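You operate a simulated robot arm through the tools that you are given. There is no shell and no other tool.

Carry out the task below with a simulated two-armed robot. There is one attempt and no reset: what you move stays moved.

## Task
Lift the teal brush's tub aside, wipe the sawdust off the sill under it, and stand it back.
Fine: brass-handled window, blue pad; put the pad back. Set down upright: tub of the teal brush, blue pad. What is to be rubbed or washed off counts as gone when no trace of it is left.

It is judged by the outcome, as a careful person would: the job done as asked, and still so three seconds after it is handed in. It fails if anything else is knocked over, pushed out of place, dropped, spilled or broken.

## Robot
Two 7-joint arms with two-finger parallel grippers on one trunk that stands fixed in place. Base frame: the origin is at the foot of the trunk, x ahead of it, y to its left, z up; the work surface is at about z = 0.749. Lengths are in m, angles in rad, forces in N, time in s.
The left shoulder is at [0.062, 0.199, 1.104], the right one opposite. With the tool pointing down near the work surface each hand reaches from about 0.22 to 0.7 m from the base axis, measured 20 degrees to its own side. Payload 1.57 kg a hand.
Tool frame (each hand has its own): the origin (TCP) lies between the finger pads and is the grasp point; the fingertips stand 0.03 m ahead of it; z points along the fingers, y is the line along which they close. The gripper opens to 0.11 m. The fingers are 0.024 m wide and 0.012 m thick; the gripper's body (0.048 by 0.112 m) begins 0.078 m behind the TCP.
Orientation is told as [roll, pitch, yaw] about the base's x, y, z axes, in that order, counted from this pose: with the fingers straight down and closing along the base's y, the tool's x points along the base's -x, its y along +y and its z along -z.

## Interface
- The arms move only by the tool play_rows. It takes "left_moves", "right_moves" or both (then of equal length, played together; a hand with none holds still); each is a list of rows, each a list of 6 numbers: the shift along the tool's x, y, z in units of 400 mm (1.0 is 400 mm), then the turn, a rotation vector about the tool's x, y, z in units of 120 degrees (1.0 is 120 degrees). In form: [[x, y, z, ax, ay, az], ...]. A call has 1 to 20 rows; each row is the pose to reach, as a shift and turn from the pose commanded when the call began, along the tool's axes at that moment. "left_grip" and "right_grip" are, for a hand that has rows, the finger opening in m, from 0 to 0.11, set as the call begins (left out, the last holds). A call with a number of a shift or a turn outside -1 to 1 is refused whole. Each row takes 0.2 s and may step no farther than 0.05 m and 0.15 rad from the row before; otherwise, or with a gripper value out of range, the whole call is refused. Where a pose cannot be reached the arm comes as near as it can. A force on the tool above 40 N (or 10 N above the force at the start of the call, whichever is more), or a blocked arm, ends the call early, and 0.2 s more pass. The fingers move at their own pace (about 0.072 m/s each) and stop on an object; they squeeze with about 40 N. The grip force told is the motor's: it shows also when the fingers shut on nothing. Time passes only in rows, and 0.2 s behind the last, so rows that repeat a pose let the fingers close. The reply holds the time, the measured pose of the TCP, the force on the tool along the base axes, the opening and the grip force, in the units named above and with some noise, with the torque about the TCP (base axes, N m) and any sound that the robot's microphone picked up, and new pictures: "show" is both (left out), scene, wrist or none (wrist: the cameras of the hands that moved).
- Cameras (640 x 400 px; columns grow to the right, rows downward): "scene" is now at [0.0744, 0.0552, 1.6753]; the picture's right is [0.80, -0.60, -0.00], its down [-0.52, -0.70, -0.49] and it looks along [0.30, 0.40, -0.87] (base axes); focal length 323 px, centre (320, 200). "left" rides on the left gripper at [0.07, -0.016, -0.141] in its tool frame; the picture's right is [0.23, 0.97, 0.00], its down [-0.85, 0.20, -0.48] and it looks along [-0.47, 0.11, 0.88] (tool axes); focal length 222 px, centre (320, 200). "right" rides on the right gripper at [0.07, 0.016, -0.141] in its tool frame; the picture's right is [-0.23, 0.97, 0.00], its down [-0.86, -0.20, -0.48] and it looks along [-0.47, -0.11, 0.88] (tool axes); focal length 222 px, centre (320, 200). There is no depth. A picture from a camera that has moved, and an enlarged one, comes with that camera's place and axes in the base frame and with its lens.
- raise_lower(by): slides the trunk up (or, below 0, down) by that many m; the arms and the scene camera ride with it, the base frame stays. It gives what a move gives, with no picture.
- head_to(pan, tilt): turns the head with the scene camera to pan (to the left, within 1.501 rad either way) and tilt (down, from -0.506 to 1.204), counted from straight ahead of the robot. It gives what a move gives, and a new picture of the scene camera.
- inspect(camera, box): a new picture of the part [left, top, right, bottom] of that camera's present view, enlarged. The clock stands still meanwhile.
- finish_job(): hands the job in; it is judged then, once.

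Places have to be worked out from the pictures, the camera data and where the tool is seen. Open the grippers and draw the arms clear of the work before you hand the job in, unless the task says otherwise.

The tools are called after ">>>" as name(argument=value, ...) on one line, values as JSON. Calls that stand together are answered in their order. play_rows: Moves the arms, as the interface text tells. Its arguments: {"type":"object","properties":{"left_moves":{"type":"array"},"left_grip":{"type":"number"},"right_moves":{"type":"array"},"right_grip":{"type":"number"},"show":{"type":"string","enum":["both","scene","wrist","none"]}},"required":[]} The other tools are called the same way: raise_lower (by) moves the trunk up or down; head_to (pan, tilt) turns the head that bears the scene camera; inspect (camera, box) takes an enlarged picture of a part of a camera's view; finish_job () hands the job in.

At the start:

```text
clock: 0.0
left_tcp_pos: [0.2812, 0.3998, 1.1005]
left_tcp_rot: [-0.001, 0.002, -0.001]
left_wrist_force: [0.2, -0.4, 0.1]
left_moment: [0.02, -0.02, -0.03]
left_gripper_width: 0.11
left_finger_force: 0.0
right_tcp_pos: [0.4507, 0.0214, 1.1016]
right_tcp_rot: [-0.002, 0.001, 0.001]
right_wrist_force: [-0.5, 0.4, 0.1]
right_moment: [0.02, 0.0, 0.01]
right_gripper_width: 0.1098
right_finger_force: 0.1
trunk travel left (down, up): [-0.7, 0.29]
head pan, tilt (commanded): [0.929, 1.052]
```

scene: 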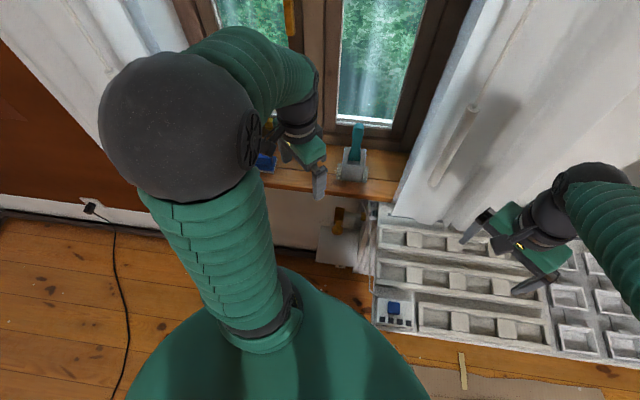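
right: 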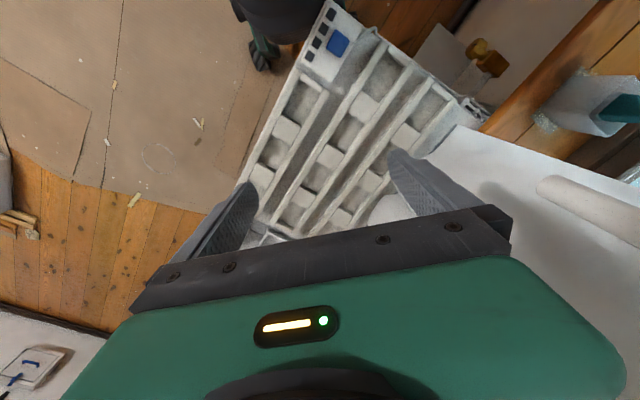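
left: 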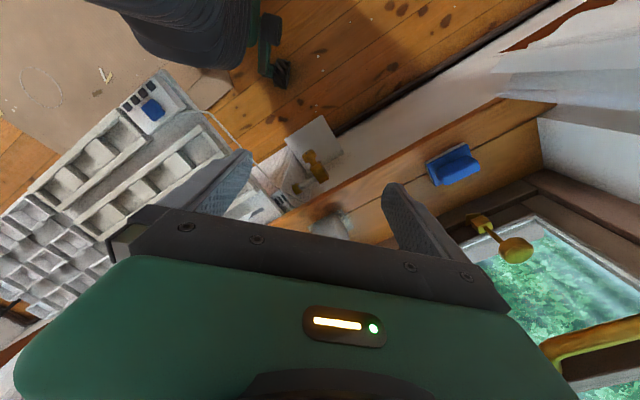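

The scene shows a window with a sill at the upper centre, with the teal brush in a tub and a blue pad on it. I'll enlarge those parts to judge their positions.

>>> inspect(camera="scene", box=[230, 90, 430, 215])

>>> inspect(camera="left", box=[240, 80, 640, 330])

>>> inspect(camera="right", box=[440, 20, 640, 145])

```text
3.20 times, centred on (330, 152) of scene
camera zoom: at [0.0744, 0.0552, 1.6753], right [0.8, -0.6, 0.0], down [-0.52, -0.7, -0.49], along [0.3, 0.4, -0.87], focal length 1035 px, centre (288, 352)
```

zoom: 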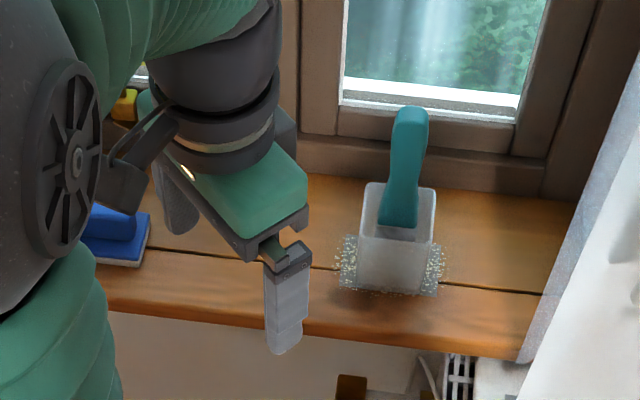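

```text
1.60 times, centred on (440, 205) of left
camera zoom: at [0.2098, 0.3821, 1.2418], right [-0.23, 0.97, 0.0], down [0.86, 0.2, 0.48], along [0.47, 0.11, -0.88], focal length 355 px, centre (128, 192)
```

zoom: 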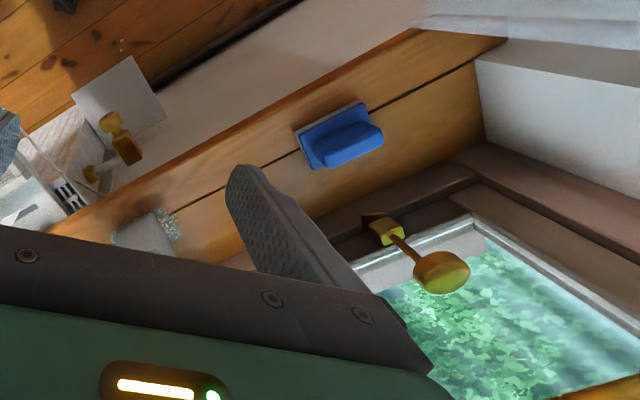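

```text
3.20 times, centred on (540, 82) of right
camera zoom: at [0.3797, 0.0385, 1.2423], right [0.23, 0.97, 0.0], down [0.86, -0.2, 0.48], along [0.47, -0.11, -0.88], focal length 711 px, centre (-384, 576)
```

zoom: 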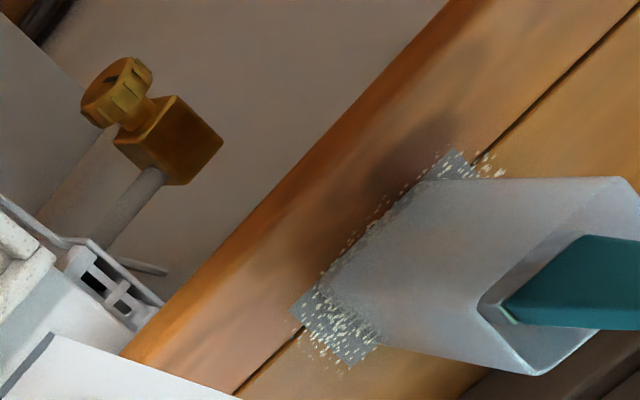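

The tub (about 8 cm wide) stands at roughly (0.55, 0.50) in the middle of the sawdust and the pad near (0.31, 0.70); the sill runs at about 45 degrees to my axes. I'll enlarge the tub more closely to judge its height and the brush.

>>> inspect(camera="scene", box=[325, 115, 389, 190])

>>> inspect(camera="right", box=[520, 50, 640, 145])

>>> inspect(camera="left", box=[260, 130, 420, 250])

```text
5.33 times, centred on (357, 152) of scene
camera zoom: at [0.0744, 0.0552, 1.6753], right [0.8, -0.6, 0.0], down [-0.52, -0.7, -0.49], along [0.3, 0.4, -0.87], focal length 1725 px, centre (123, 453)
```

zoom: 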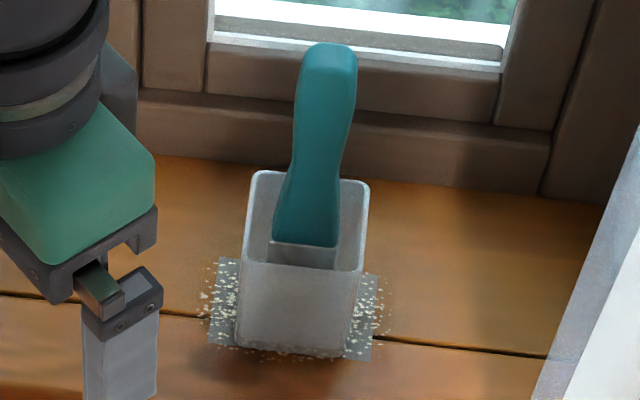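

```text
4.21 times, centred on (580, 98) of right
camera zoom: at [0.3797, 0.0385, 1.2423], right [0.23, 0.97, 0.0], down [0.86, -0.2, 0.48], along [0.47, -0.11, -0.88], focal length 935 px, centre (-775, 632)
```

zoom: 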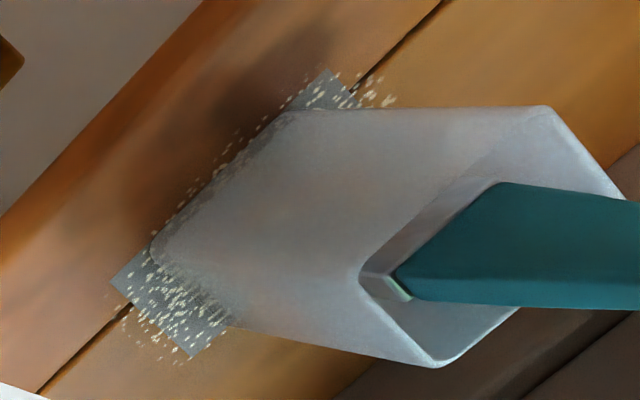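

```text
3.33 times, centred on (340, 190) of left
camera zoom: at [0.2098, 0.3821, 1.2418], right [-0.23, 0.97, 0.0], down [0.86, 0.2, 0.48], along [0.47, 0.11, -0.88], focal length 740 px, centre (253, 233)
```

zoom: 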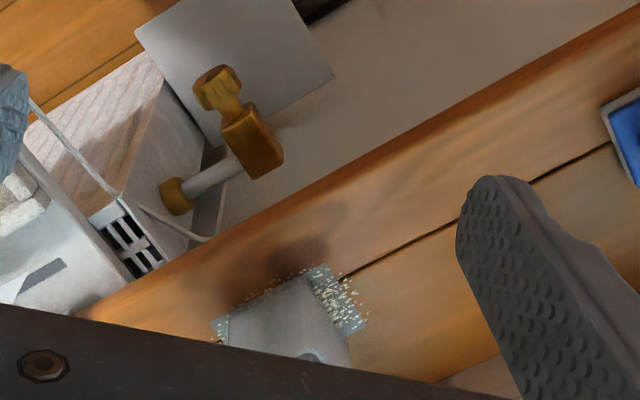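

From two views the sill top comes out near z ≈ 0.78, and the brush rises to about z ≈ 1.0, so the tub needs a tilted approach from the front. I'll bring the left hand, yawed 45° to face the window square on, to a high point in front of the tub and look with its camera.

>>> play_rows(left_moves=[[-0.042, -0.029, 0, 0, 0, -0.0625], [-0.083, -0.058, 0, 0, 0, -0.125], [-0.125, -0.0875, 0, 0, 0, -0.1875], [-0.167, -0.117, 0, 0, 0, -0.25], [-0.208, -0.146, 0, 0, 0, -0.3125], [-0.25, -0.175, 0, 0, 0, -0.375]], show="both")

```text
clock: 1.4
left_tcp_pos: [0.3806, 0.3284, 1.0998]
left_tcp_rot: [0.0, 0.0, 0.787]
left_wrist_force: [-0.4, -0.5, 0.2]
left_moment: [0.01, 0.03, -0.02]
left_gripper_width: 0.1101
left_finger_force: 0.0
right_tcp_pos: [0.4491, 0.0212, 1.1021]
right_tcp_rot: [-0.001, -0.002, 0.002]
right_wrist_force: [-0.1, 0.5, 0.3]
right_moment: [0.02, -0.01, 0.0]
right_gripper_width: 0.1102
right_finger_force: 0.0
trunk travel left (down, up): [-0.7, 0.29]
head pan, tilt (commanded): [0.929, 1.052]
camera scene: at [0.0759, 0.0546, 1.6752], right [0.8, -0.6, 0.0], down [-0.52, -0.7, -0.49], along [0.29, 0.4, -0.87], focal length 323 px, centre (320, 200)
camera left: at [0.3428, 0.2676, 1.2408], right [-0.85, 0.53, 0.0], down [0.46, 0.75, 0.48], along [0.25, 0.41, -0.88], focal length 222 px, centre (320, 200)
```

scene: 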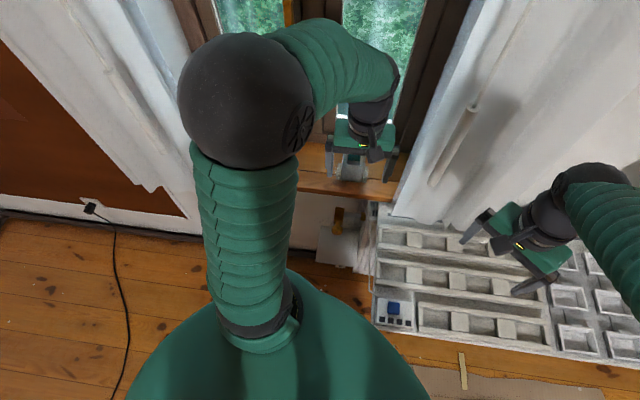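
left: 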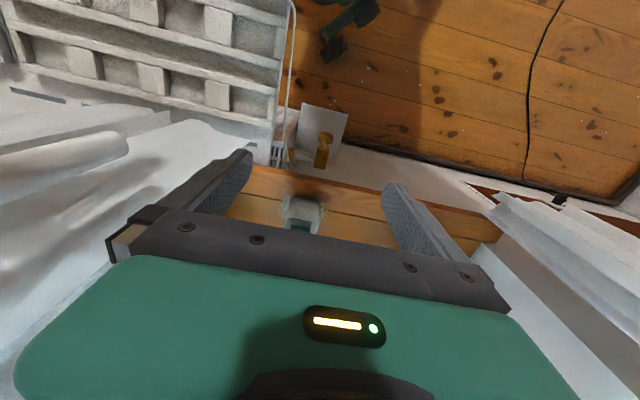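

The hand is now square to the window directly above and in front of the tub. I'll raise the trunk so the arm has room to fold for a forward-tilted grasp.

>>> raise_lower(by=0.15)

```text
clock: 3.1
left_tcp_pos: [0.3793, 0.3289, 1.2486]
left_tcp_rot: [0.0, -0.001, 0.786]
left_wrist_force: [0.1, 0.1, -0.6]
left_moment: [-0.03, 0.01, -0.02]
left_gripper_width: 0.1099
left_finger_force: 0.0
right_tcp_pos: [0.4489, 0.0225, 1.2507]
right_tcp_rot: [-0.002, 0.0, 0.003]
right_wrist_force: [0.7, -0.2, -0.1]
right_moment: [0.0, -0.03, 0.0]
right_gripper_width: 0.1101
right_finger_force: 0.1
trunk travel left (down, up): [-0.85, 0.14]
head pan, tilt (commanded): [0.929, 1.052]
```

The trunk is up with the shoulder at about 1.25. Now I tilt the left tool forward by 60° while moving slightly forward and down, staying above the brush top.

>>> play_rows(left_moves=[[-0.025, 0, 0.047, 0, -0.0625, 0], [-0.05, 0, 0.094, 0, -0.125, 0], [-0.075, 0, 0.141, 0, -0.1875, 0], [-0.1, 0, 0.1875, 0, -0.25, 0], [-0.125, 0, 0.234, 0, -0.3125, 0], [-0.15, 0, 0.281, 0, -0.375, 0], [-0.175, 0, 0.328, 0, -0.4375, 0], [-0.2, 0, 0.375, 0, -0.5, 0]], show="both")

```text
clock: 4.6
left_tcp_pos: [0.4417, 0.3635, 1.1858]
left_tcp_rot: [-0.401, -0.725, 1.164]
left_wrist_force: [0.2, 0.0, 0.2]
left_moment: [0.02, -0.07, 0.01]
left_gripper_width: 0.1103
left_finger_force: 0.0
right_tcp_pos: [0.4467, 0.0175, 1.2528]
right_tcp_rot: [0.003, -0.004, 0.0]
right_wrist_force: [-0.4, 0.3, 0.6]
right_moment: [0.04, -0.01, -0.02]
right_gripper_width: 0.11
right_finger_force: 0.1
trunk travel left (down, up): [-0.85, 0.14]
head pan, tilt (commanded): [0.929, 1.052]
stopped in row 7 (left hand): the arm was blocked; the commanded pose is now the measured one
camera scene: at [0.0732, 0.0498, 1.826], right [0.8, -0.6, 0.0], down [-0.52, -0.69, -0.5], along [0.3, 0.4, -0.87], focal length 323 px, centre (320, 200)
camera left: at [0.3484, 0.2487, 1.2419], right [-0.79, 0.43, -0.44], down [-0.18, 0.51, 0.84], along [0.58, 0.74, -0.33], focal length 222 px, centre (320, 200)
```

scene: 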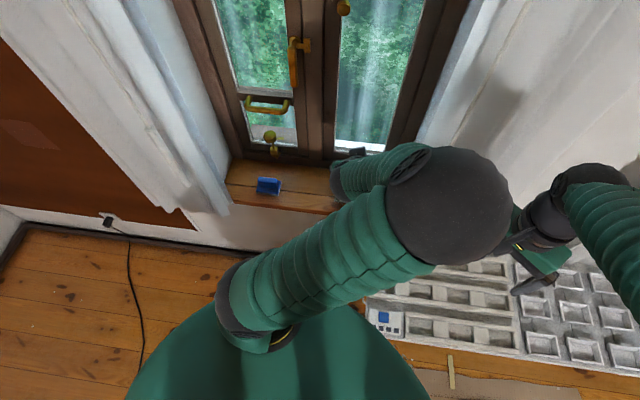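
left: 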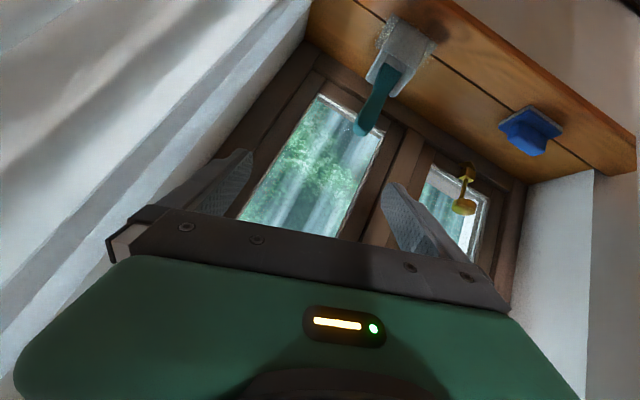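

The arm stopped about 6 cm short: the left elbow has swung inward next to the right arm, so I suspect they are crowding each other. I'll move the right arm well off to its own side first.

>>> play_rows(right_moves=[[0.02, -0.1, 0, 0, 0, 0], [0.04, -0.2, 0, 0, 0, 0], [0.06, -0.3, 0, 0, 0, 0], [0.08, -0.4, 0, 0, 0, 0], [0.1, -0.5, 0, 0, 0, 0], [0.12, -0.6, 0, 0, 0, 0], [0.14, -0.7, 0, 0, 0, 0], [0.16, -0.8, 0, 0, 0, 0]], show="both")

```text
clock: 6.4
left_tcp_pos: [0.4463, 0.3608, 1.1843]
left_tcp_rot: [-0.404, -0.721, 1.159]
left_wrist_force: [-0.2, -0.8, 0.3]
left_moment: [0.01, 0.01, 0.04]
left_gripper_width: 0.1102
left_finger_force: 0.0
right_tcp_pos: [0.3813, -0.3008, 1.249]
right_tcp_rot: [0.001, -0.001, 0.001]
right_wrist_force: [0.2, 0.2, 0.7]
right_moment: [0.07, 0.0, -0.03]
right_gripper_width: 0.1101
right_finger_force: 0.1
trunk travel left (down, up): [-0.85, 0.14]
head pan, tilt (commanded): [0.929, 1.052]
camera scene: at [0.0752, 0.0491, 1.8257], right [0.8, -0.6, 0.0], down [-0.52, -0.69, -0.5], along [0.3, 0.4, -0.87], focal length 323 px, centre (320, 200)
camera right: at [0.3121, -0.2847, 1.3903], right [0.23, 0.97, 0.0], down [0.86, -0.2, 0.48], along [0.47, -0.11, -0.88], focal length 222 px, centre (320, 200)
```

scene: 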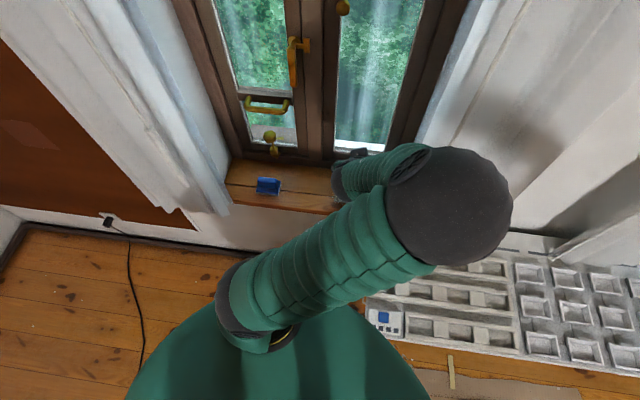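
right: 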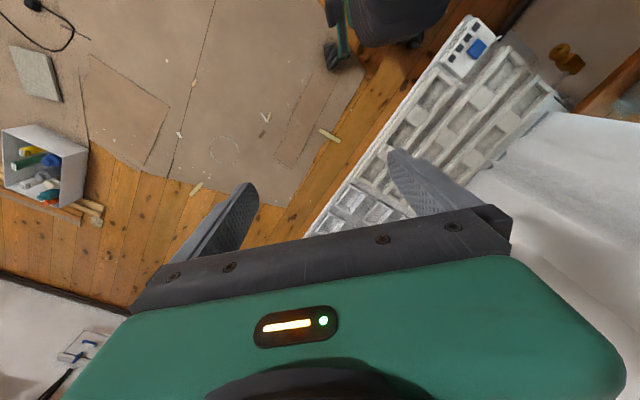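

The pad and both casements are now clear in view, and the brush top triangulates to about (0.545, 0.508, 0.98). The arm was over-folded there, so I'll now go farther forward (TCP about (0.52, 0.47, 1.12), well above the brush) and square the orientation to a clean 60° tilt.

>>> play_rows(left_moves=[[-0.0226, 0.0119, 0.0555, -0.0086, -0.0213, 0.0236], [-0.0453, 0.0238, 0.1109, -0.0172, -0.0425, 0.0473], [-0.0679, 0.0357, 0.1664, -0.0258, -0.0638, 0.0709], [-0.0905, 0.0475, 0.2219, -0.0344, -0.0851, 0.0945], [-0.1132, 0.0594, 0.2773, -0.043, -0.1063, 0.1182], [-0.1358, 0.0713, 0.3328, -0.0516, -0.1276, 0.1418]], show="both")

```text
clock: 7.8
left_tcp_pos: [0.5223, 0.4681, 1.1143]
left_tcp_rot: [0.033, -1.043, 0.745]
left_wrist_force: [0.4, 0.2, 0.3]
left_moment: [-0.03, 0.01, 0.0]
left_gripper_width: 0.1101
left_finger_force: 0.0
right_tcp_pos: [0.3833, -0.2968, 1.2497]
right_tcp_rot: [0.0, 0.0, 0.001]
right_wrist_force: [0.5, -0.6, -0.4]
right_moment: [-0.01, 0.07, -0.01]
right_gripper_width: 0.1101
right_finger_force: 0.1
trunk travel left (down, up): [-0.85, 0.14]
head pan, tilt (commanded): [0.929, 1.052]
camera scene: at [0.0778, 0.054, 1.8252], right [0.8, -0.6, 0.0], down [-0.52, -0.7, -0.49], along [0.29, 0.4, -0.87], focal length 323 px, centre (320, 200)
camera left: at [0.4214, 0.3461, 1.125], right [-0.76, 0.62, -0.18], down [-0.12, 0.14, 0.98], along [0.63, 0.77, -0.04], focal length 222 px, centre (320, 200)
```

scene: 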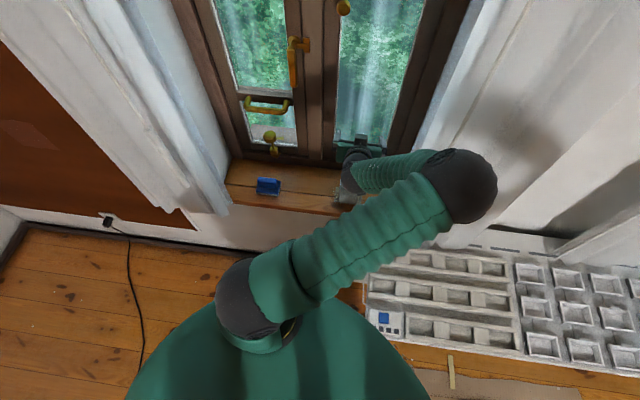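
left: 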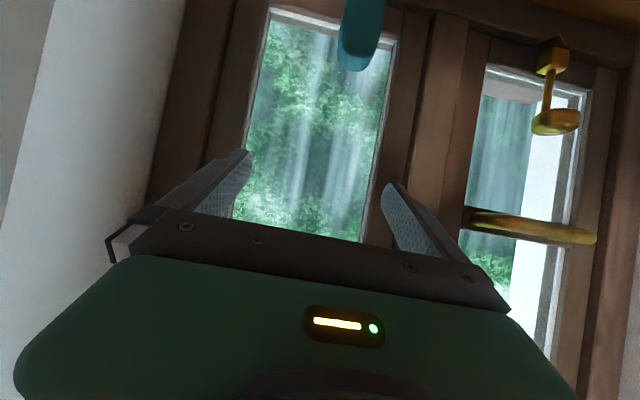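

The pose is clean: TCP (0.522, 0.468, 1.114), 60° forward tilt. I'll go down and back to a point in front of the tub (TCP about n-forward 0.62, z 0.95) to see the tub from close by.

>>> play_rows(left_moves=[[0.076, 0, 0.005, 0, 0, -0.0016], [0.152, 0, 0.011, 0, 0, -0.0032], [0.2275, -0.001, 0.016, 0, -0.001, -0.0048], [0.303, -0.001, 0.021, 0, -0.001, -0.0064], [0.379, -0.002, 0.027, -0.001, -0.002, -0.008], [0.455, -0.002, 0.032, -0.001, -0.002, -0.0096]], show="both")

```text
clock: 9.2
left_tcp_pos: [0.463, 0.4134, 0.9518]
left_tcp_rot: [-0.003, -1.049, 0.789]
left_wrist_force: [-0.5, 0.0, 0.6]
left_moment: [0.01, 0.01, 0.01]
left_gripper_width: 0.1101
left_finger_force: 0.0
right_tcp_pos: [0.3827, -0.2985, 1.25]
right_tcp_rot: [0.0, -0.003, 0.0]
right_wrist_force: [0.0, 0.0, -0.5]
right_moment: [0.01, 0.06, -0.01]
right_gripper_width: 0.1097
right_finger_force: 0.0
trunk travel left (down, up): [-0.85, 0.14]
head pan, tilt (commanded): [0.929, 1.052]
camera scene: at [0.0762, 0.0531, 1.8253], right [0.8, -0.6, 0.0], down [-0.52, -0.7, -0.49], along [0.29, 0.4, -0.87], focal length 323 px, centre (320, 200)
camera left: at [0.3642, 0.2913, 0.9621], right [-0.77, 0.61, -0.2], down [-0.13, 0.15, 0.98], along [0.62, 0.78, -0.03], focal length 222 px, centre (320, 200)
```

scene: 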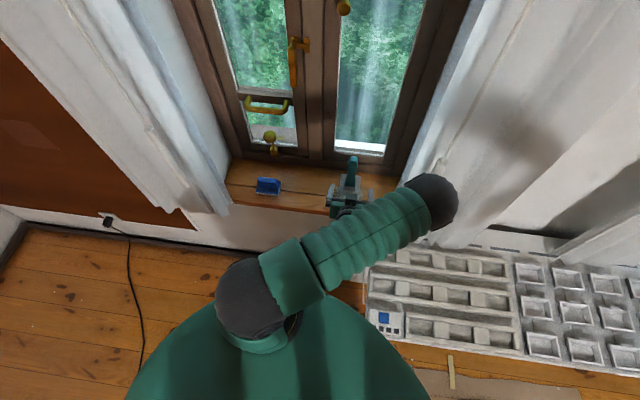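
left: 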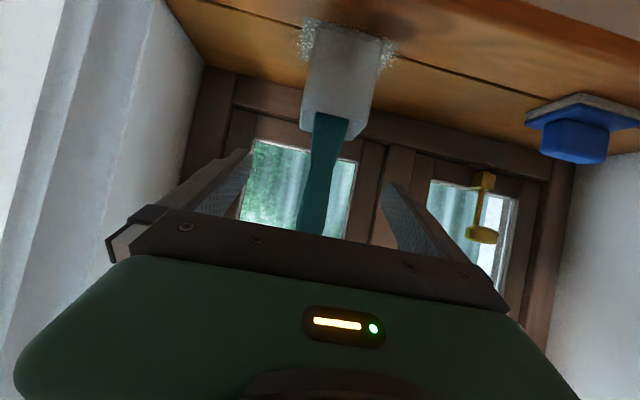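

I now see the tub from in front with the sawdust around its foot. I'll enlarge this view and the scene view to fix the tub's place, size and the sill height.

>>> inspect(camera="left", box=[240, 0, 440, 125])

>>> inspect(camera="scene", box=[220, 140, 420, 265])

>>> inspect(camera="left", box=[480, 60, 640, 160])

```text
3.20 times, centred on (340, 62) of left
camera zoom: at [0.3642, 0.2913, 0.9621], right [-0.77, 0.61, -0.2], down [-0.13, 0.15, 0.98], along [0.62, 0.78, -0.03], focal length 711 px, centre (256, 640)
```

zoom: 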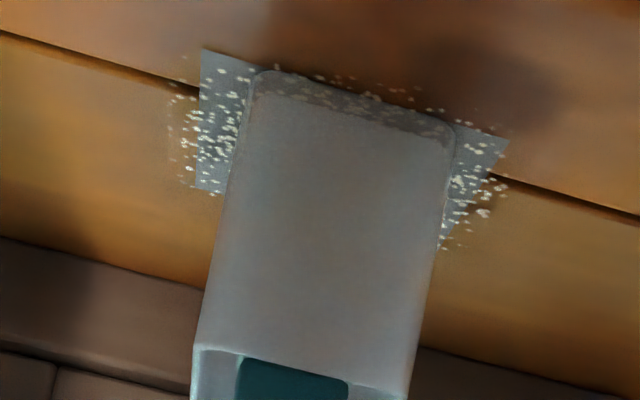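

```text
3.20 times, centred on (320, 202) of scene
camera zoom: at [0.0762, 0.0531, 1.8253], right [0.8, -0.6, 0.0], down [-0.52, -0.7, -0.49], along [0.29, 0.4, -0.87], focal length 1035 px, centre (320, 192)
```

zoom: 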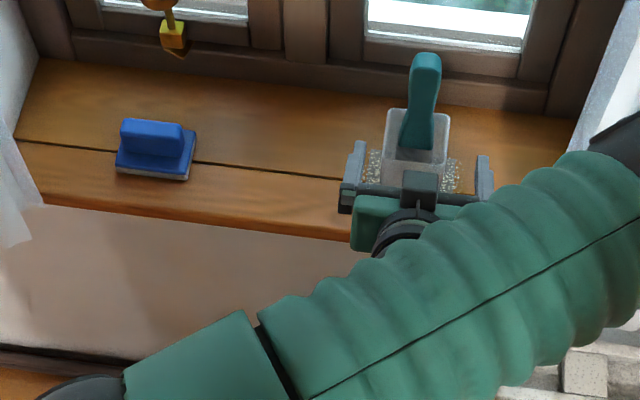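

```text
4.00 times, centred on (560, 110) of left
camera zoom: at [0.3642, 0.2913, 0.9621], right [-0.77, 0.61, -0.2], down [-0.13, 0.15, 0.98], along [0.62, 0.78, -0.03], focal length 888 px, centre (-640, 560)
```

zoom: 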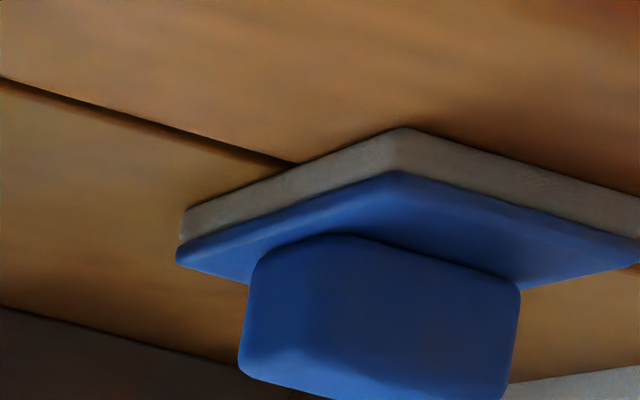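

Sill comes out at z ≈ 0.777, tub about 7 cm wide and 9 cm tall with its middle near s≈0.031, n≈0.72 (along/into the sill), gripper centred at s≈0.035. I'll advance part way down and forward with open fingers straddling the tub, then check.

>>> play_rows(left_moves=[[0.0243, 0.0017, 0.0597, 0, 0, 0], [0.0485, 0.0033, 0.1193, 0, 0, 0], [0.0728, 0.005, 0.179, 0, 0, 0], [0.1, 0.008, 0.24, 0, 0, 0]], left_grip=0.11, show="both")

```text
clock: 10.2
left_tcp_pos: [0.5044, 0.4617, 0.8683]
left_tcp_rot: [-0.005, -1.049, 0.792]
left_wrist_force: [0.4, -0.6, 1.1]
left_moment: [-0.01, 0.01, -0.01]
left_gripper_width: 0.1098
left_finger_force: 0.2
right_tcp_pos: [0.3821, -0.2968, 1.2502]
right_tcp_rot: [-0.002, -0.003, 0.001]
right_wrist_force: [-0.1, 0.4, 0.4]
right_moment: [0.0, -0.02, 0.01]
right_gripper_width: 0.1101
right_finger_force: 0.1
trunk travel left (down, up): [-0.85, 0.14]
head pan, tilt (commanded): [0.929, 1.052]
camera scene: at [0.0759, 0.0546, 1.8253], right [0.8, -0.6, 0.0], down [-0.52, -0.7, -0.49], along [0.29, 0.4, -0.87], focal length 323 px, centre (320, 200)
camera left: at [0.4054, 0.3398, 0.8784], right [-0.77, 0.61, -0.2], down [-0.14, 0.15, 0.98], along [0.62, 0.78, -0.03], focal length 222 px, centre (320, 200)
```

scene: 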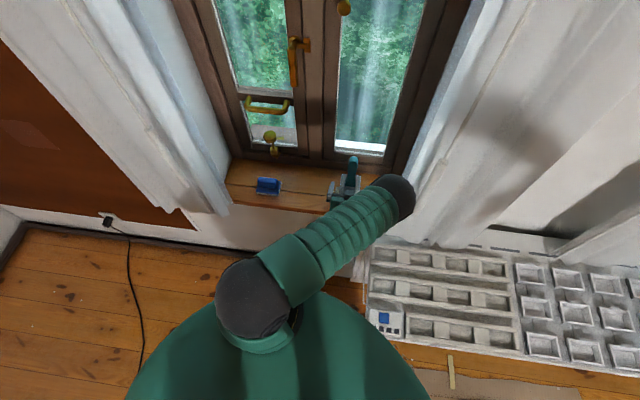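
left: 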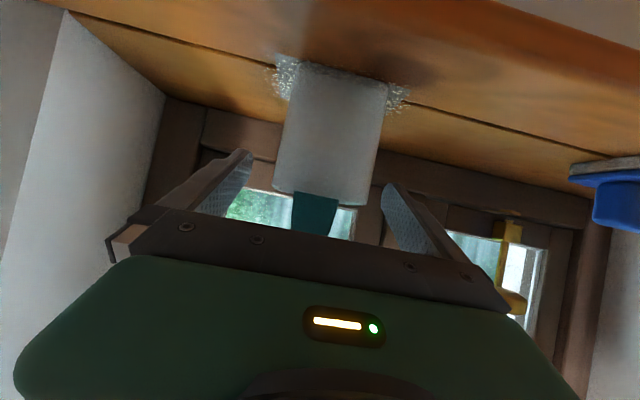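

The tub is centred between the open fingers. I'll go the last few centimetres forward and down to the grasp pose (TCP ≈ n 0.718, z 0.83).

>>> play_rows(left_moves=[[0.013, 0, 0.041, 0, 0, 0], [0.026, 0, 0.082, 0, 0, 0], [0.0385, 0, 0.123, 0, 0, 0], [0.0385, 0, 0.123, 0, 0, 0]], left_grip=0.11, show="both")

```text
clock: 11.2
left_tcp_pos: [0.531, 0.4854, 0.8322]
left_tcp_rot: [-0.004, -1.048, 0.791]
left_wrist_force: [-0.4, 0.7, 0.2]
left_moment: [0.02, 0.01, 0.01]
left_gripper_width: 0.1099
left_finger_force: 0.2
right_tcp_pos: [0.3824, -0.2978, 1.2508]
right_tcp_rot: [0.0, -0.001, -0.002]
right_wrist_force: [0.1, -0.1, -0.1]
right_moment: [-0.03, -0.05, 0.02]
right_gripper_width: 0.1098
right_finger_force: 0.0
trunk travel left (down, up): [-0.85, 0.14]
head pan, tilt (commanded): [0.929, 1.052]
camera scene: at [0.0755, 0.0538, 1.8253], right [0.8, -0.6, 0.0], down [-0.52, -0.7, -0.49], along [0.3, 0.4, -0.87], focal length 323 px, centre (320, 200)
camera left: at [0.4308, 0.363, 0.8425], right [-0.77, 0.61, -0.2], down [-0.13, 0.15, 0.98], along [0.62, 0.78, -0.03], focal length 222 px, centre (320, 200)
```

scene: 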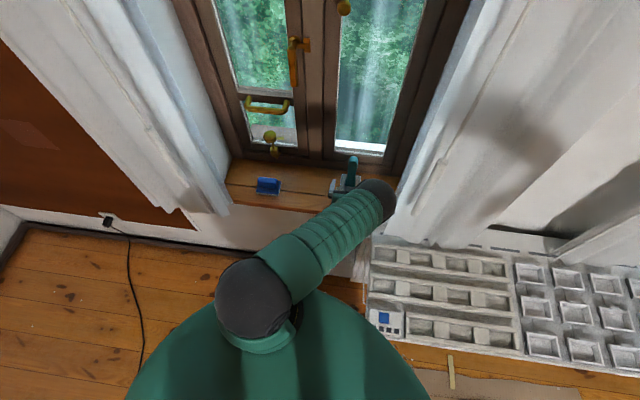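
left: 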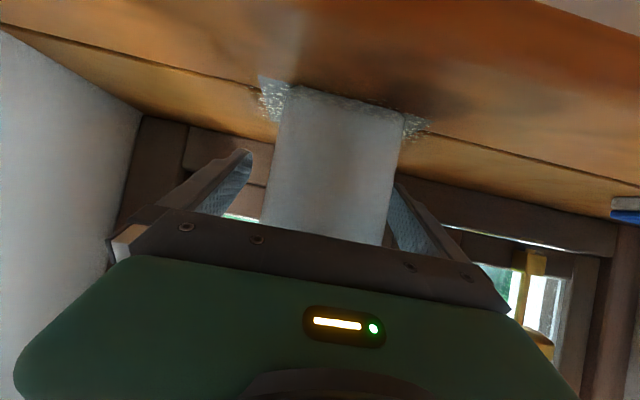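

The fingers straddle the tub low enough; I'll zoom in to check centring before closing.

>>> inspect(camera="left", box=[220, 60, 460, 260])

>>> inspect(camera="scene", box=[310, 145, 410, 220])

```text
2.00 times, centred on (340, 160) of left
camera zoom: at [0.4308, 0.363, 0.8425], right [-0.77, 0.61, -0.2], down [-0.13, 0.15, 0.98], along [0.62, 0.78, -0.03], focal length 444 px, centre (280, 280)
```

zoom: 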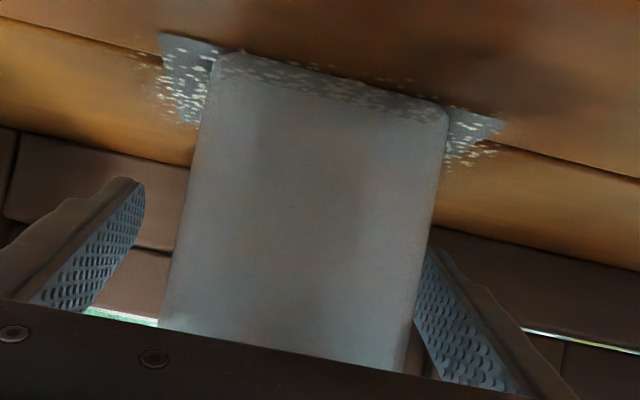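

```text
5.33 times, centred on (360, 182) of scene
camera zoom: at [0.0755, 0.0538, 1.8253], right [0.8, -0.6, 0.0], down [-0.52, -0.7, -0.49], along [0.3, 0.4, -0.87], focal length 1725 px, centre (107, 293)
```

zoom: 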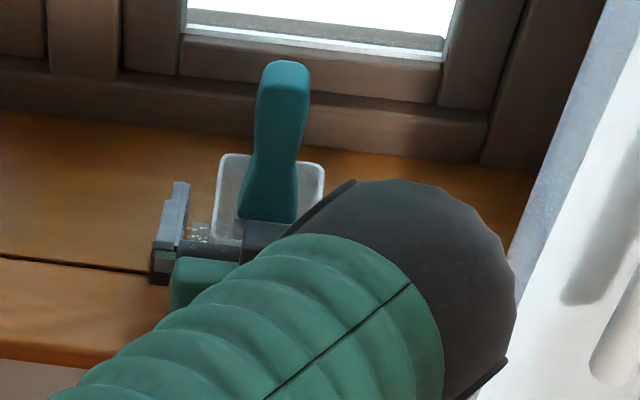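

The tub sits about 6 mm toward the pad side of the gripper's centre. I'll shift the hand 6 mm that way before closing.

>>> play_rows(left_moves=[[0, 0.008, 0, 0, 0, 0], [0, 0.015, 0, 0, 0, 0], [0, 0.015, 0, 0, 0, 0]], left_grip=0.11, show="wrist")

```text
clock: 12.0
left_tcp_pos: [0.5264, 0.4905, 0.834]
left_tcp_rot: [-0.004, -1.05, 0.79]
left_wrist_force: [-0.3, 1.0, 0.2]
left_moment: [0.0, 0.01, 0.01]
left_gripper_width: 0.1101
left_finger_force: 0.1
right_tcp_pos: [0.3834, -0.2985, 1.25]
right_tcp_rot: [0.0, -0.001, -0.002]
right_wrist_force: [0.2, -0.2, -0.3]
right_moment: [0.01, 0.0, -0.01]
right_gripper_width: 0.1103
right_finger_force: 0.1
trunk travel left (down, up): [-0.85, 0.14]
head pan, tilt (commanded): [0.929, 1.052]
camera left: at [0.4264, 0.3673, 0.8434], right [-0.77, 0.61, -0.2], down [-0.13, 0.15, 0.98], along [0.62, 0.78, -0.03], focal length 222 px, centre (320, 200)
```

left: 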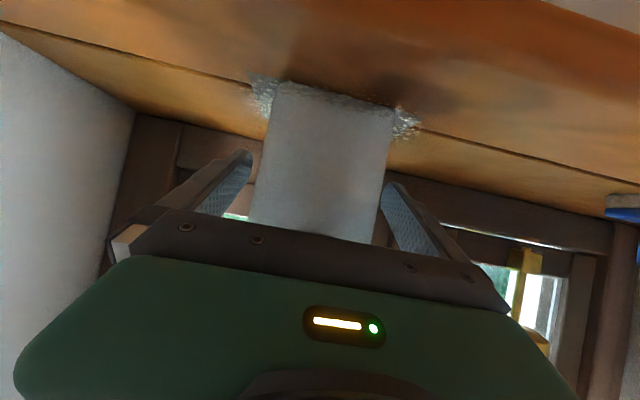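

Centred now. I close the fingers on the tub, holding the pose.

>>> play_rows(left_moves=[[0, 0, 0, 0, 0, 0], [0, 0, 0, 0, 0, 0], [0, 0, 0, 0, 0, 0], [0, 0, 0, 0, 0, 0]], left_grip=0.05, show="both")

```text
clock: 13.0
left_tcp_pos: [0.5267, 0.4899, 0.8331]
left_tcp_rot: [-0.005, -1.048, 0.791]
left_wrist_force: [0.4, -0.6, 0.0]
left_moment: [0.06, 0.01, -0.01]
left_gripper_width: 0.0698
left_finger_force: 39.8
right_tcp_pos: [0.3822, -0.2985, 1.2506]
right_tcp_rot: [0.001, -0.003, 0.0]
right_wrist_force: [-0.2, -0.3, 1.2]
right_moment: [0.0, 0.05, -0.02]
right_gripper_width: 0.1099
right_finger_force: 0.0
trunk travel left (down, up): [-0.85, 0.14]
head pan, tilt (commanded): [0.929, 1.052]
camera scene: at [0.0758, 0.0535, 1.8253], right [0.8, -0.6, 0.0], down [-0.52, -0.7, -0.49], along [0.29, 0.4, -0.87], focal length 323 px, centre (320, 200)
camera left: at [0.4265, 0.3672, 0.8435], right [-0.77, 0.61, -0.2], down [-0.13, 0.15, 0.98], along [0.62, 0.78, -0.03], focal length 222 px, centre (320, 200)
```

scene: 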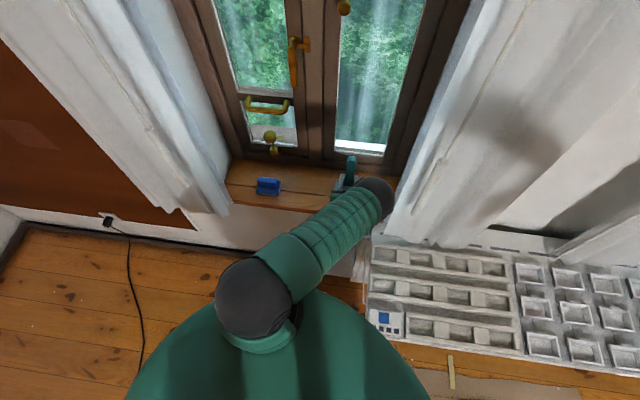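
left: 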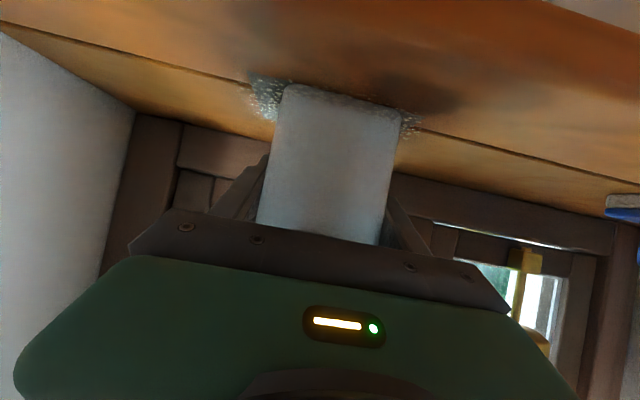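

The tub is gripped (width 0.070, 40 N); it slid about 6 mm toward centre, so its original middle is at s≈0.032. I lift it straight up 7 cm.

>>> play_rows(left_moves=[[-0.0217, 0, -0.0125, 0, 0, 0], [-0.0541, 0, -0.0312, 0, 0, 0], [-0.0866, 0, -0.05, 0, 0, 0], [-0.119, 0, -0.0687, 0, 0, 0], [-0.1516, 0, -0.0875, 0, 0, 0]], show="both")

```text
clock: 14.2
left_tcp_pos: [0.5242, 0.4902, 0.9025]
left_tcp_rot: [-0.003, -1.05, 0.792]
left_wrist_force: [0.0, -1.2, -2.8]
left_moment: [0.04, -0.02, -0.02]
left_gripper_width: 0.0697
left_finger_force: 40.3
right_tcp_pos: [0.3815, -0.2981, 1.2488]
right_tcp_rot: [0.0, -0.002, 0.001]
right_wrist_force: [-0.4, 0.0, 0.1]
right_moment: [0.0, -0.01, -0.01]
right_gripper_width: 0.1099
right_finger_force: 0.1
trunk travel left (down, up): [-0.85, 0.14]
head pan, tilt (commanded): [0.929, 1.052]
camera scene: at [0.0758, 0.0539, 1.8252], right [0.8, -0.6, 0.0], down [-0.52, -0.7, -0.49], along [0.29, 0.4, -0.87], focal length 323 px, centre (320, 200)
camera left: at [0.4248, 0.367, 0.9127], right [-0.77, 0.61, -0.2], down [-0.13, 0.15, 0.98], along [0.62, 0.78, -0.03], focal length 222 px, centre (320, 200)
```

scene: 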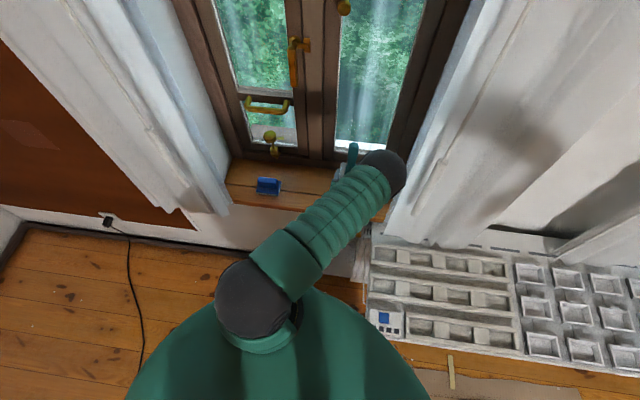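
left: 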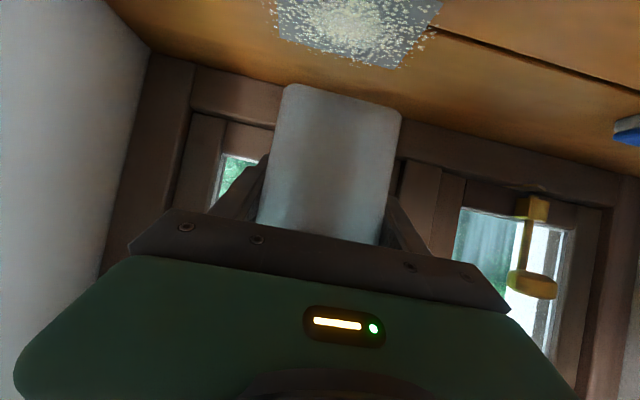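

The tub hangs freely (about 2.8 N) and the sawdust patch shows below, roughly s −0.02…0.083, n 0.686…0.755. I carry the tub 15 cm along the sill toward the pad, keeping it level.

>>> play_rows(left_moves=[[0, 0.05, 0, 0, 0, 0], [0, 0.115, 0, 0, 0, 0], [0, 0.18, 0, 0, 0, 0], [0, 0.245, 0, 0, 0, 0], [0, 0.31, 0, 0, 0, 0], [0, 0.3775, 0, 0, 0, 0], [0, 0.3775, 0, 0, 0, 0]], show="both")

```text
clock: 15.8
left_tcp_pos: [0.4174, 0.5977, 0.901]
left_tcp_rot: [-0.006, -1.046, 0.79]
left_wrist_force: [-0.4, 0.9, -2.4]
left_moment: [-0.01, -0.02, 0.02]
left_gripper_width: 0.0698
left_finger_force: 39.6
right_tcp_pos: [0.383, -0.2956, 1.249]
right_tcp_rot: [-0.002, 0.001, 0.0]
right_wrist_force: [-1.1, 0.1, 0.9]
right_moment: [0.0, -0.01, 0.01]
right_gripper_width: 0.11
right_finger_force: 0.1
trunk travel left (down, up): [-0.85, 0.14]
head pan, tilt (commanded): [0.929, 1.052]
camera scene: at [0.0758, 0.0561, 1.8252], right [0.8, -0.6, 0.0], down [-0.52, -0.7, -0.49], along [0.29, 0.4, -0.87], focal length 323 px, centre (320, 200)
camera left: at [0.3175, 0.4744, 0.9113], right [-0.77, 0.61, -0.2], down [-0.13, 0.15, 0.98], along [0.62, 0.78, -0.03], focal length 222 px, centre (320, 200)
```

scene: 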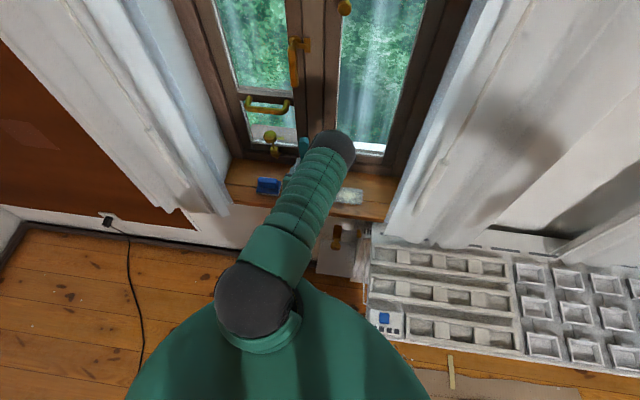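
left: 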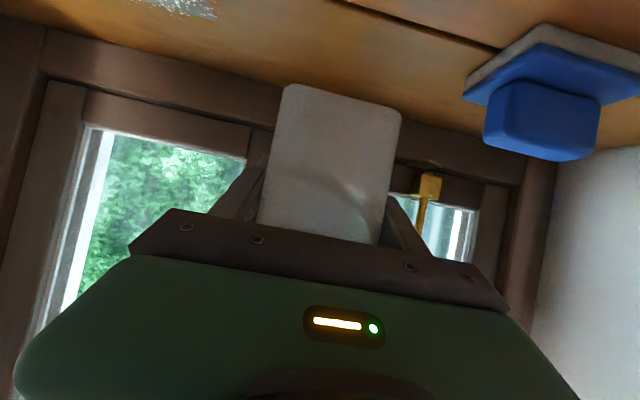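

Over the bare stretch between patch and pad. Let me enlarge to check the clearances to the pad and to the brass stay before setting down.

>>> inspect(camera="scene", box=[220, 110, 400, 230])

>>> inspect(camera="left", box=[380, 0, 640, 200])

```text
3.33 times, centred on (310, 170) of scene
camera zoom: at [0.0758, 0.0561, 1.8252], right [0.8, -0.6, 0.0], down [-0.52, -0.7, -0.49], along [0.29, 0.4, -0.87], focal length 1078 px, centre (353, 300)
```

zoom: 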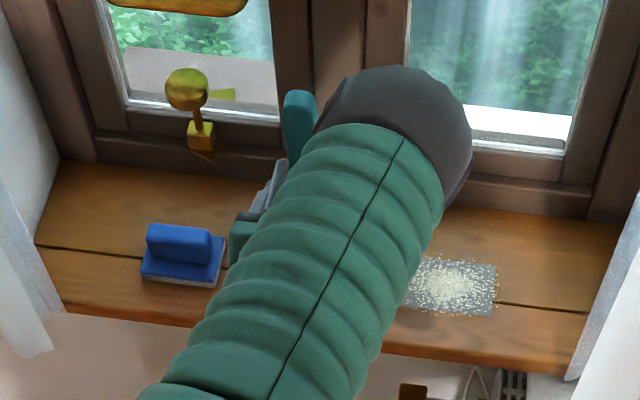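

```text
2.00 times, centred on (510, 100) of left
camera zoom: at [0.3175, 0.4744, 0.9113], right [-0.77, 0.61, -0.2], down [-0.13, 0.15, 0.98], along [0.62, 0.78, -0.03], focal length 444 px, centre (-60, 400)
```

zoom: 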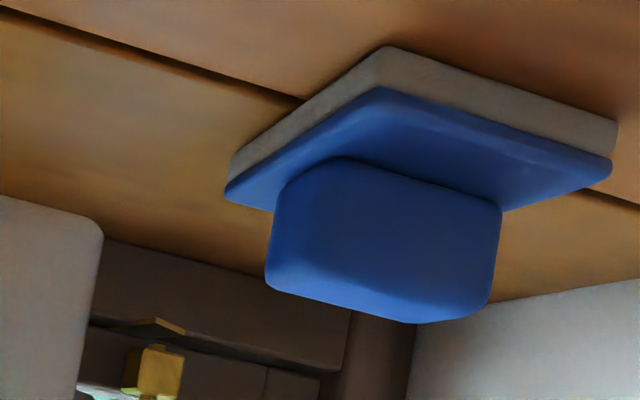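

Clearances look fine: gripper edge s≈−0.19 versus pad edge ≈−0.23, and the brass stay is well behind. I lower the tub 6.9 cm, slowing near the sill.

>>> play_rows(left_moves=[[0.0433, 0, 0.025, 0, 0, 0], [0.0866, 0, 0.05, 0, 0, 0], [0.1191, 0, 0.0687, 0, 0, 0], [0.1364, 0, 0.0787, 0, 0, 0], [0.145, 0, 0.0837, 0, 0, 0], [0.1494, 0, 0.0862, 0, 0, 0], [0.1494, 0, 0.0862, 0, 0, 0]], show="both")

```text
clock: 17.4
left_tcp_pos: [0.4183, 0.5976, 0.8334]
left_tcp_rot: [-0.003, -1.052, 0.792]
left_wrist_force: [-1.2, 0.3, 4.2]
left_moment: [0.0, 0.28, -0.1]
left_gripper_width: 0.0698
left_finger_force: 40.0
right_tcp_pos: [0.3825, -0.2964, 1.2503]
right_tcp_rot: [-0.001, -0.002, -0.001]
right_wrist_force: [-0.1, 0.1, -0.2]
right_moment: [0.01, 0.01, 0.0]
right_gripper_width: 0.1102
right_finger_force: 0.1
trunk travel left (down, up): [-0.85, 0.14]
head pan, tilt (commanded): [0.929, 1.052]
camera scene: at [0.0744, 0.0541, 1.8254], right [0.8, -0.6, 0.0], down [-0.52, -0.7, -0.49], along [0.3, 0.4, -0.87], focal length 323 px, centre (320, 200)
camera left: at [0.318, 0.4746, 0.8433], right [-0.77, 0.61, -0.2], down [-0.14, 0.15, 0.98], along [0.62, 0.78, -0.03], focal length 222 px, centre (320, 200)
```

scene: 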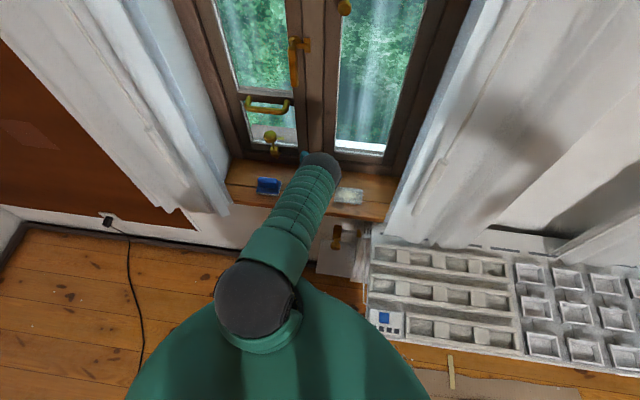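
left: 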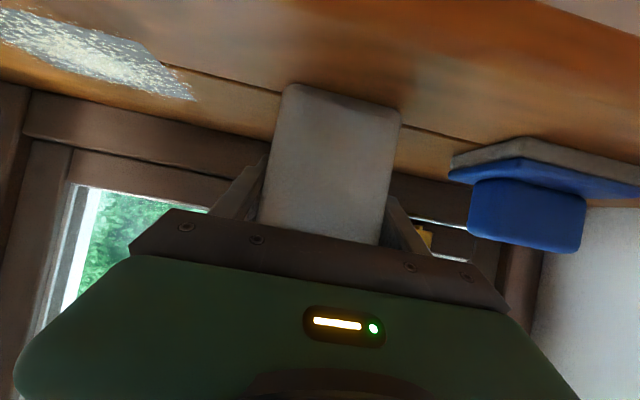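

The upward force (+4 N) shows the tub is standing on the sill. I open the fingers.

>>> play_rows(left_moves=[[0, 0, 0, 0, 0, 0], [0, 0, 0, 0, 0, 0], [0, 0, 0, 0, 0, 0]], left_grip=0.11, show="both")

```text
clock: 18.2
left_tcp_pos: [0.4187, 0.5975, 0.8327]
left_tcp_rot: [-0.005, -1.05, 0.792]
left_wrist_force: [0.2, -0.1, 0.8]
left_moment: [0.0, -0.01, 0.0]
left_gripper_width: 0.1101
left_finger_force: 0.0
right_tcp_pos: [0.3823, -0.2972, 1.2509]
right_tcp_rot: [-0.003, -0.001, -0.001]
right_wrist_force: [0.6, 0.4, -0.2]
right_moment: [0.02, 0.01, -0.01]
right_gripper_width: 0.1098
right_finger_force: 0.0
trunk travel left (down, up): [-0.85, 0.14]
head pan, tilt (commanded): [0.929, 1.052]
camera scene: at [0.0751, 0.0547, 1.8253], right [0.8, -0.6, 0.0], down [-0.52, -0.7, -0.49], along [0.3, 0.4, -0.87], focal length 323 px, centre (320, 200)
camera left: at [0.318, 0.4745, 0.8428], right [-0.77, 0.61, -0.2], down [-0.13, 0.15, 0.98], along [0.62, 0.78, -0.03], focal length 222 px, centre (320, 200)
```

scene: 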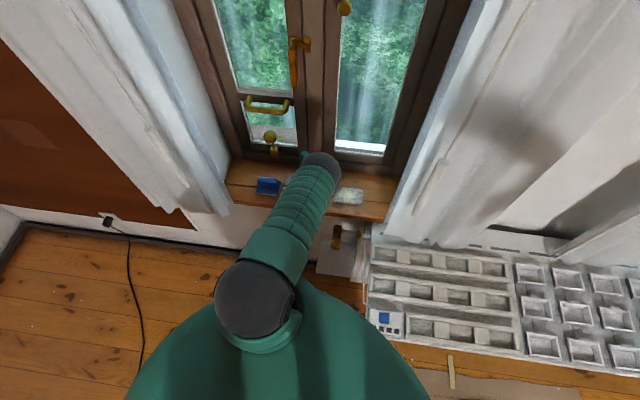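
left: 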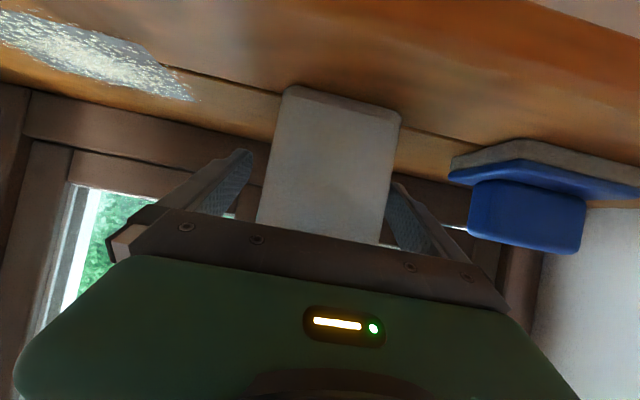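

Released and standing. I back the open fingers out along their own axis, then slide over in front of the pad.

>>> play_rows(left_moves=[[0, 0, -0.06, 0, 0, 0], [0, 0, -0.14, 0, 0, 0], [0, 0, -0.22, 0, 0, 0], [0, 0, -0.3, 0, 0, 0], [0, 0.07, -0.3, 0, 0, 0], [0, 0.14, -0.3, 0, 0, 0], [0, 0.215, -0.3, 0, 0, 0], [0, 0.29, -0.3, 0, 0, 0], [0, 0.359, -0.3, 0, 0, 0]], show="both")

```text
clock: 20.2
left_tcp_pos: [0.2418, 0.6236, 0.8923]
left_tcp_rot: [-0.007, -1.049, 0.792]
left_wrist_force: [0.2, 0.2, 0.0]
left_moment: [0.02, -0.02, 0.01]
left_gripper_width: 0.1097
left_finger_force: 0.0
right_tcp_pos: [0.3814, -0.2963, 1.2504]
right_tcp_rot: [0.0, -0.001, 0.001]
right_wrist_force: [0.0, -0.5, -0.2]
right_moment: [0.03, 0.02, 0.01]
right_gripper_width: 0.11
right_finger_force: 0.0
trunk travel left (down, up): [-0.85, 0.14]
head pan, tilt (commanded): [0.929, 1.052]
camera scene: at [0.073, 0.0562, 1.8253], right [0.8, -0.6, 0.0], down [-0.52, -0.7, -0.49], along [0.3, 0.4, -0.87], focal length 323 px, centre (320, 200)
camera left: at [0.1431, 0.5005, 0.903], right [-0.77, 0.61, -0.2], down [-0.14, 0.15, 0.98], along [0.63, 0.78, -0.03], focal length 222 px, centre (320, 200)
```

scene: 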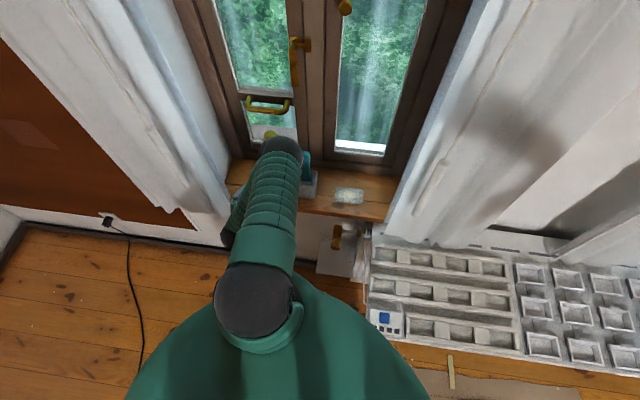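
left: 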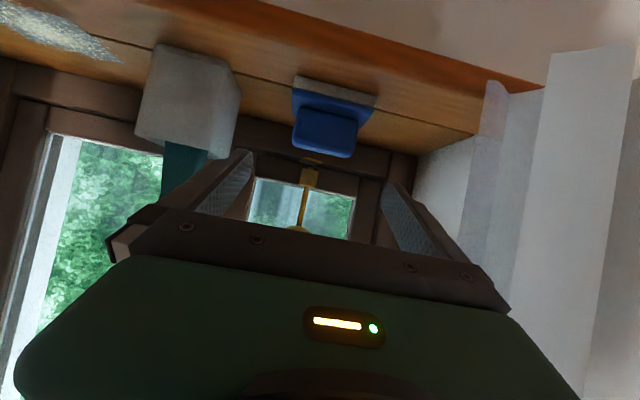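

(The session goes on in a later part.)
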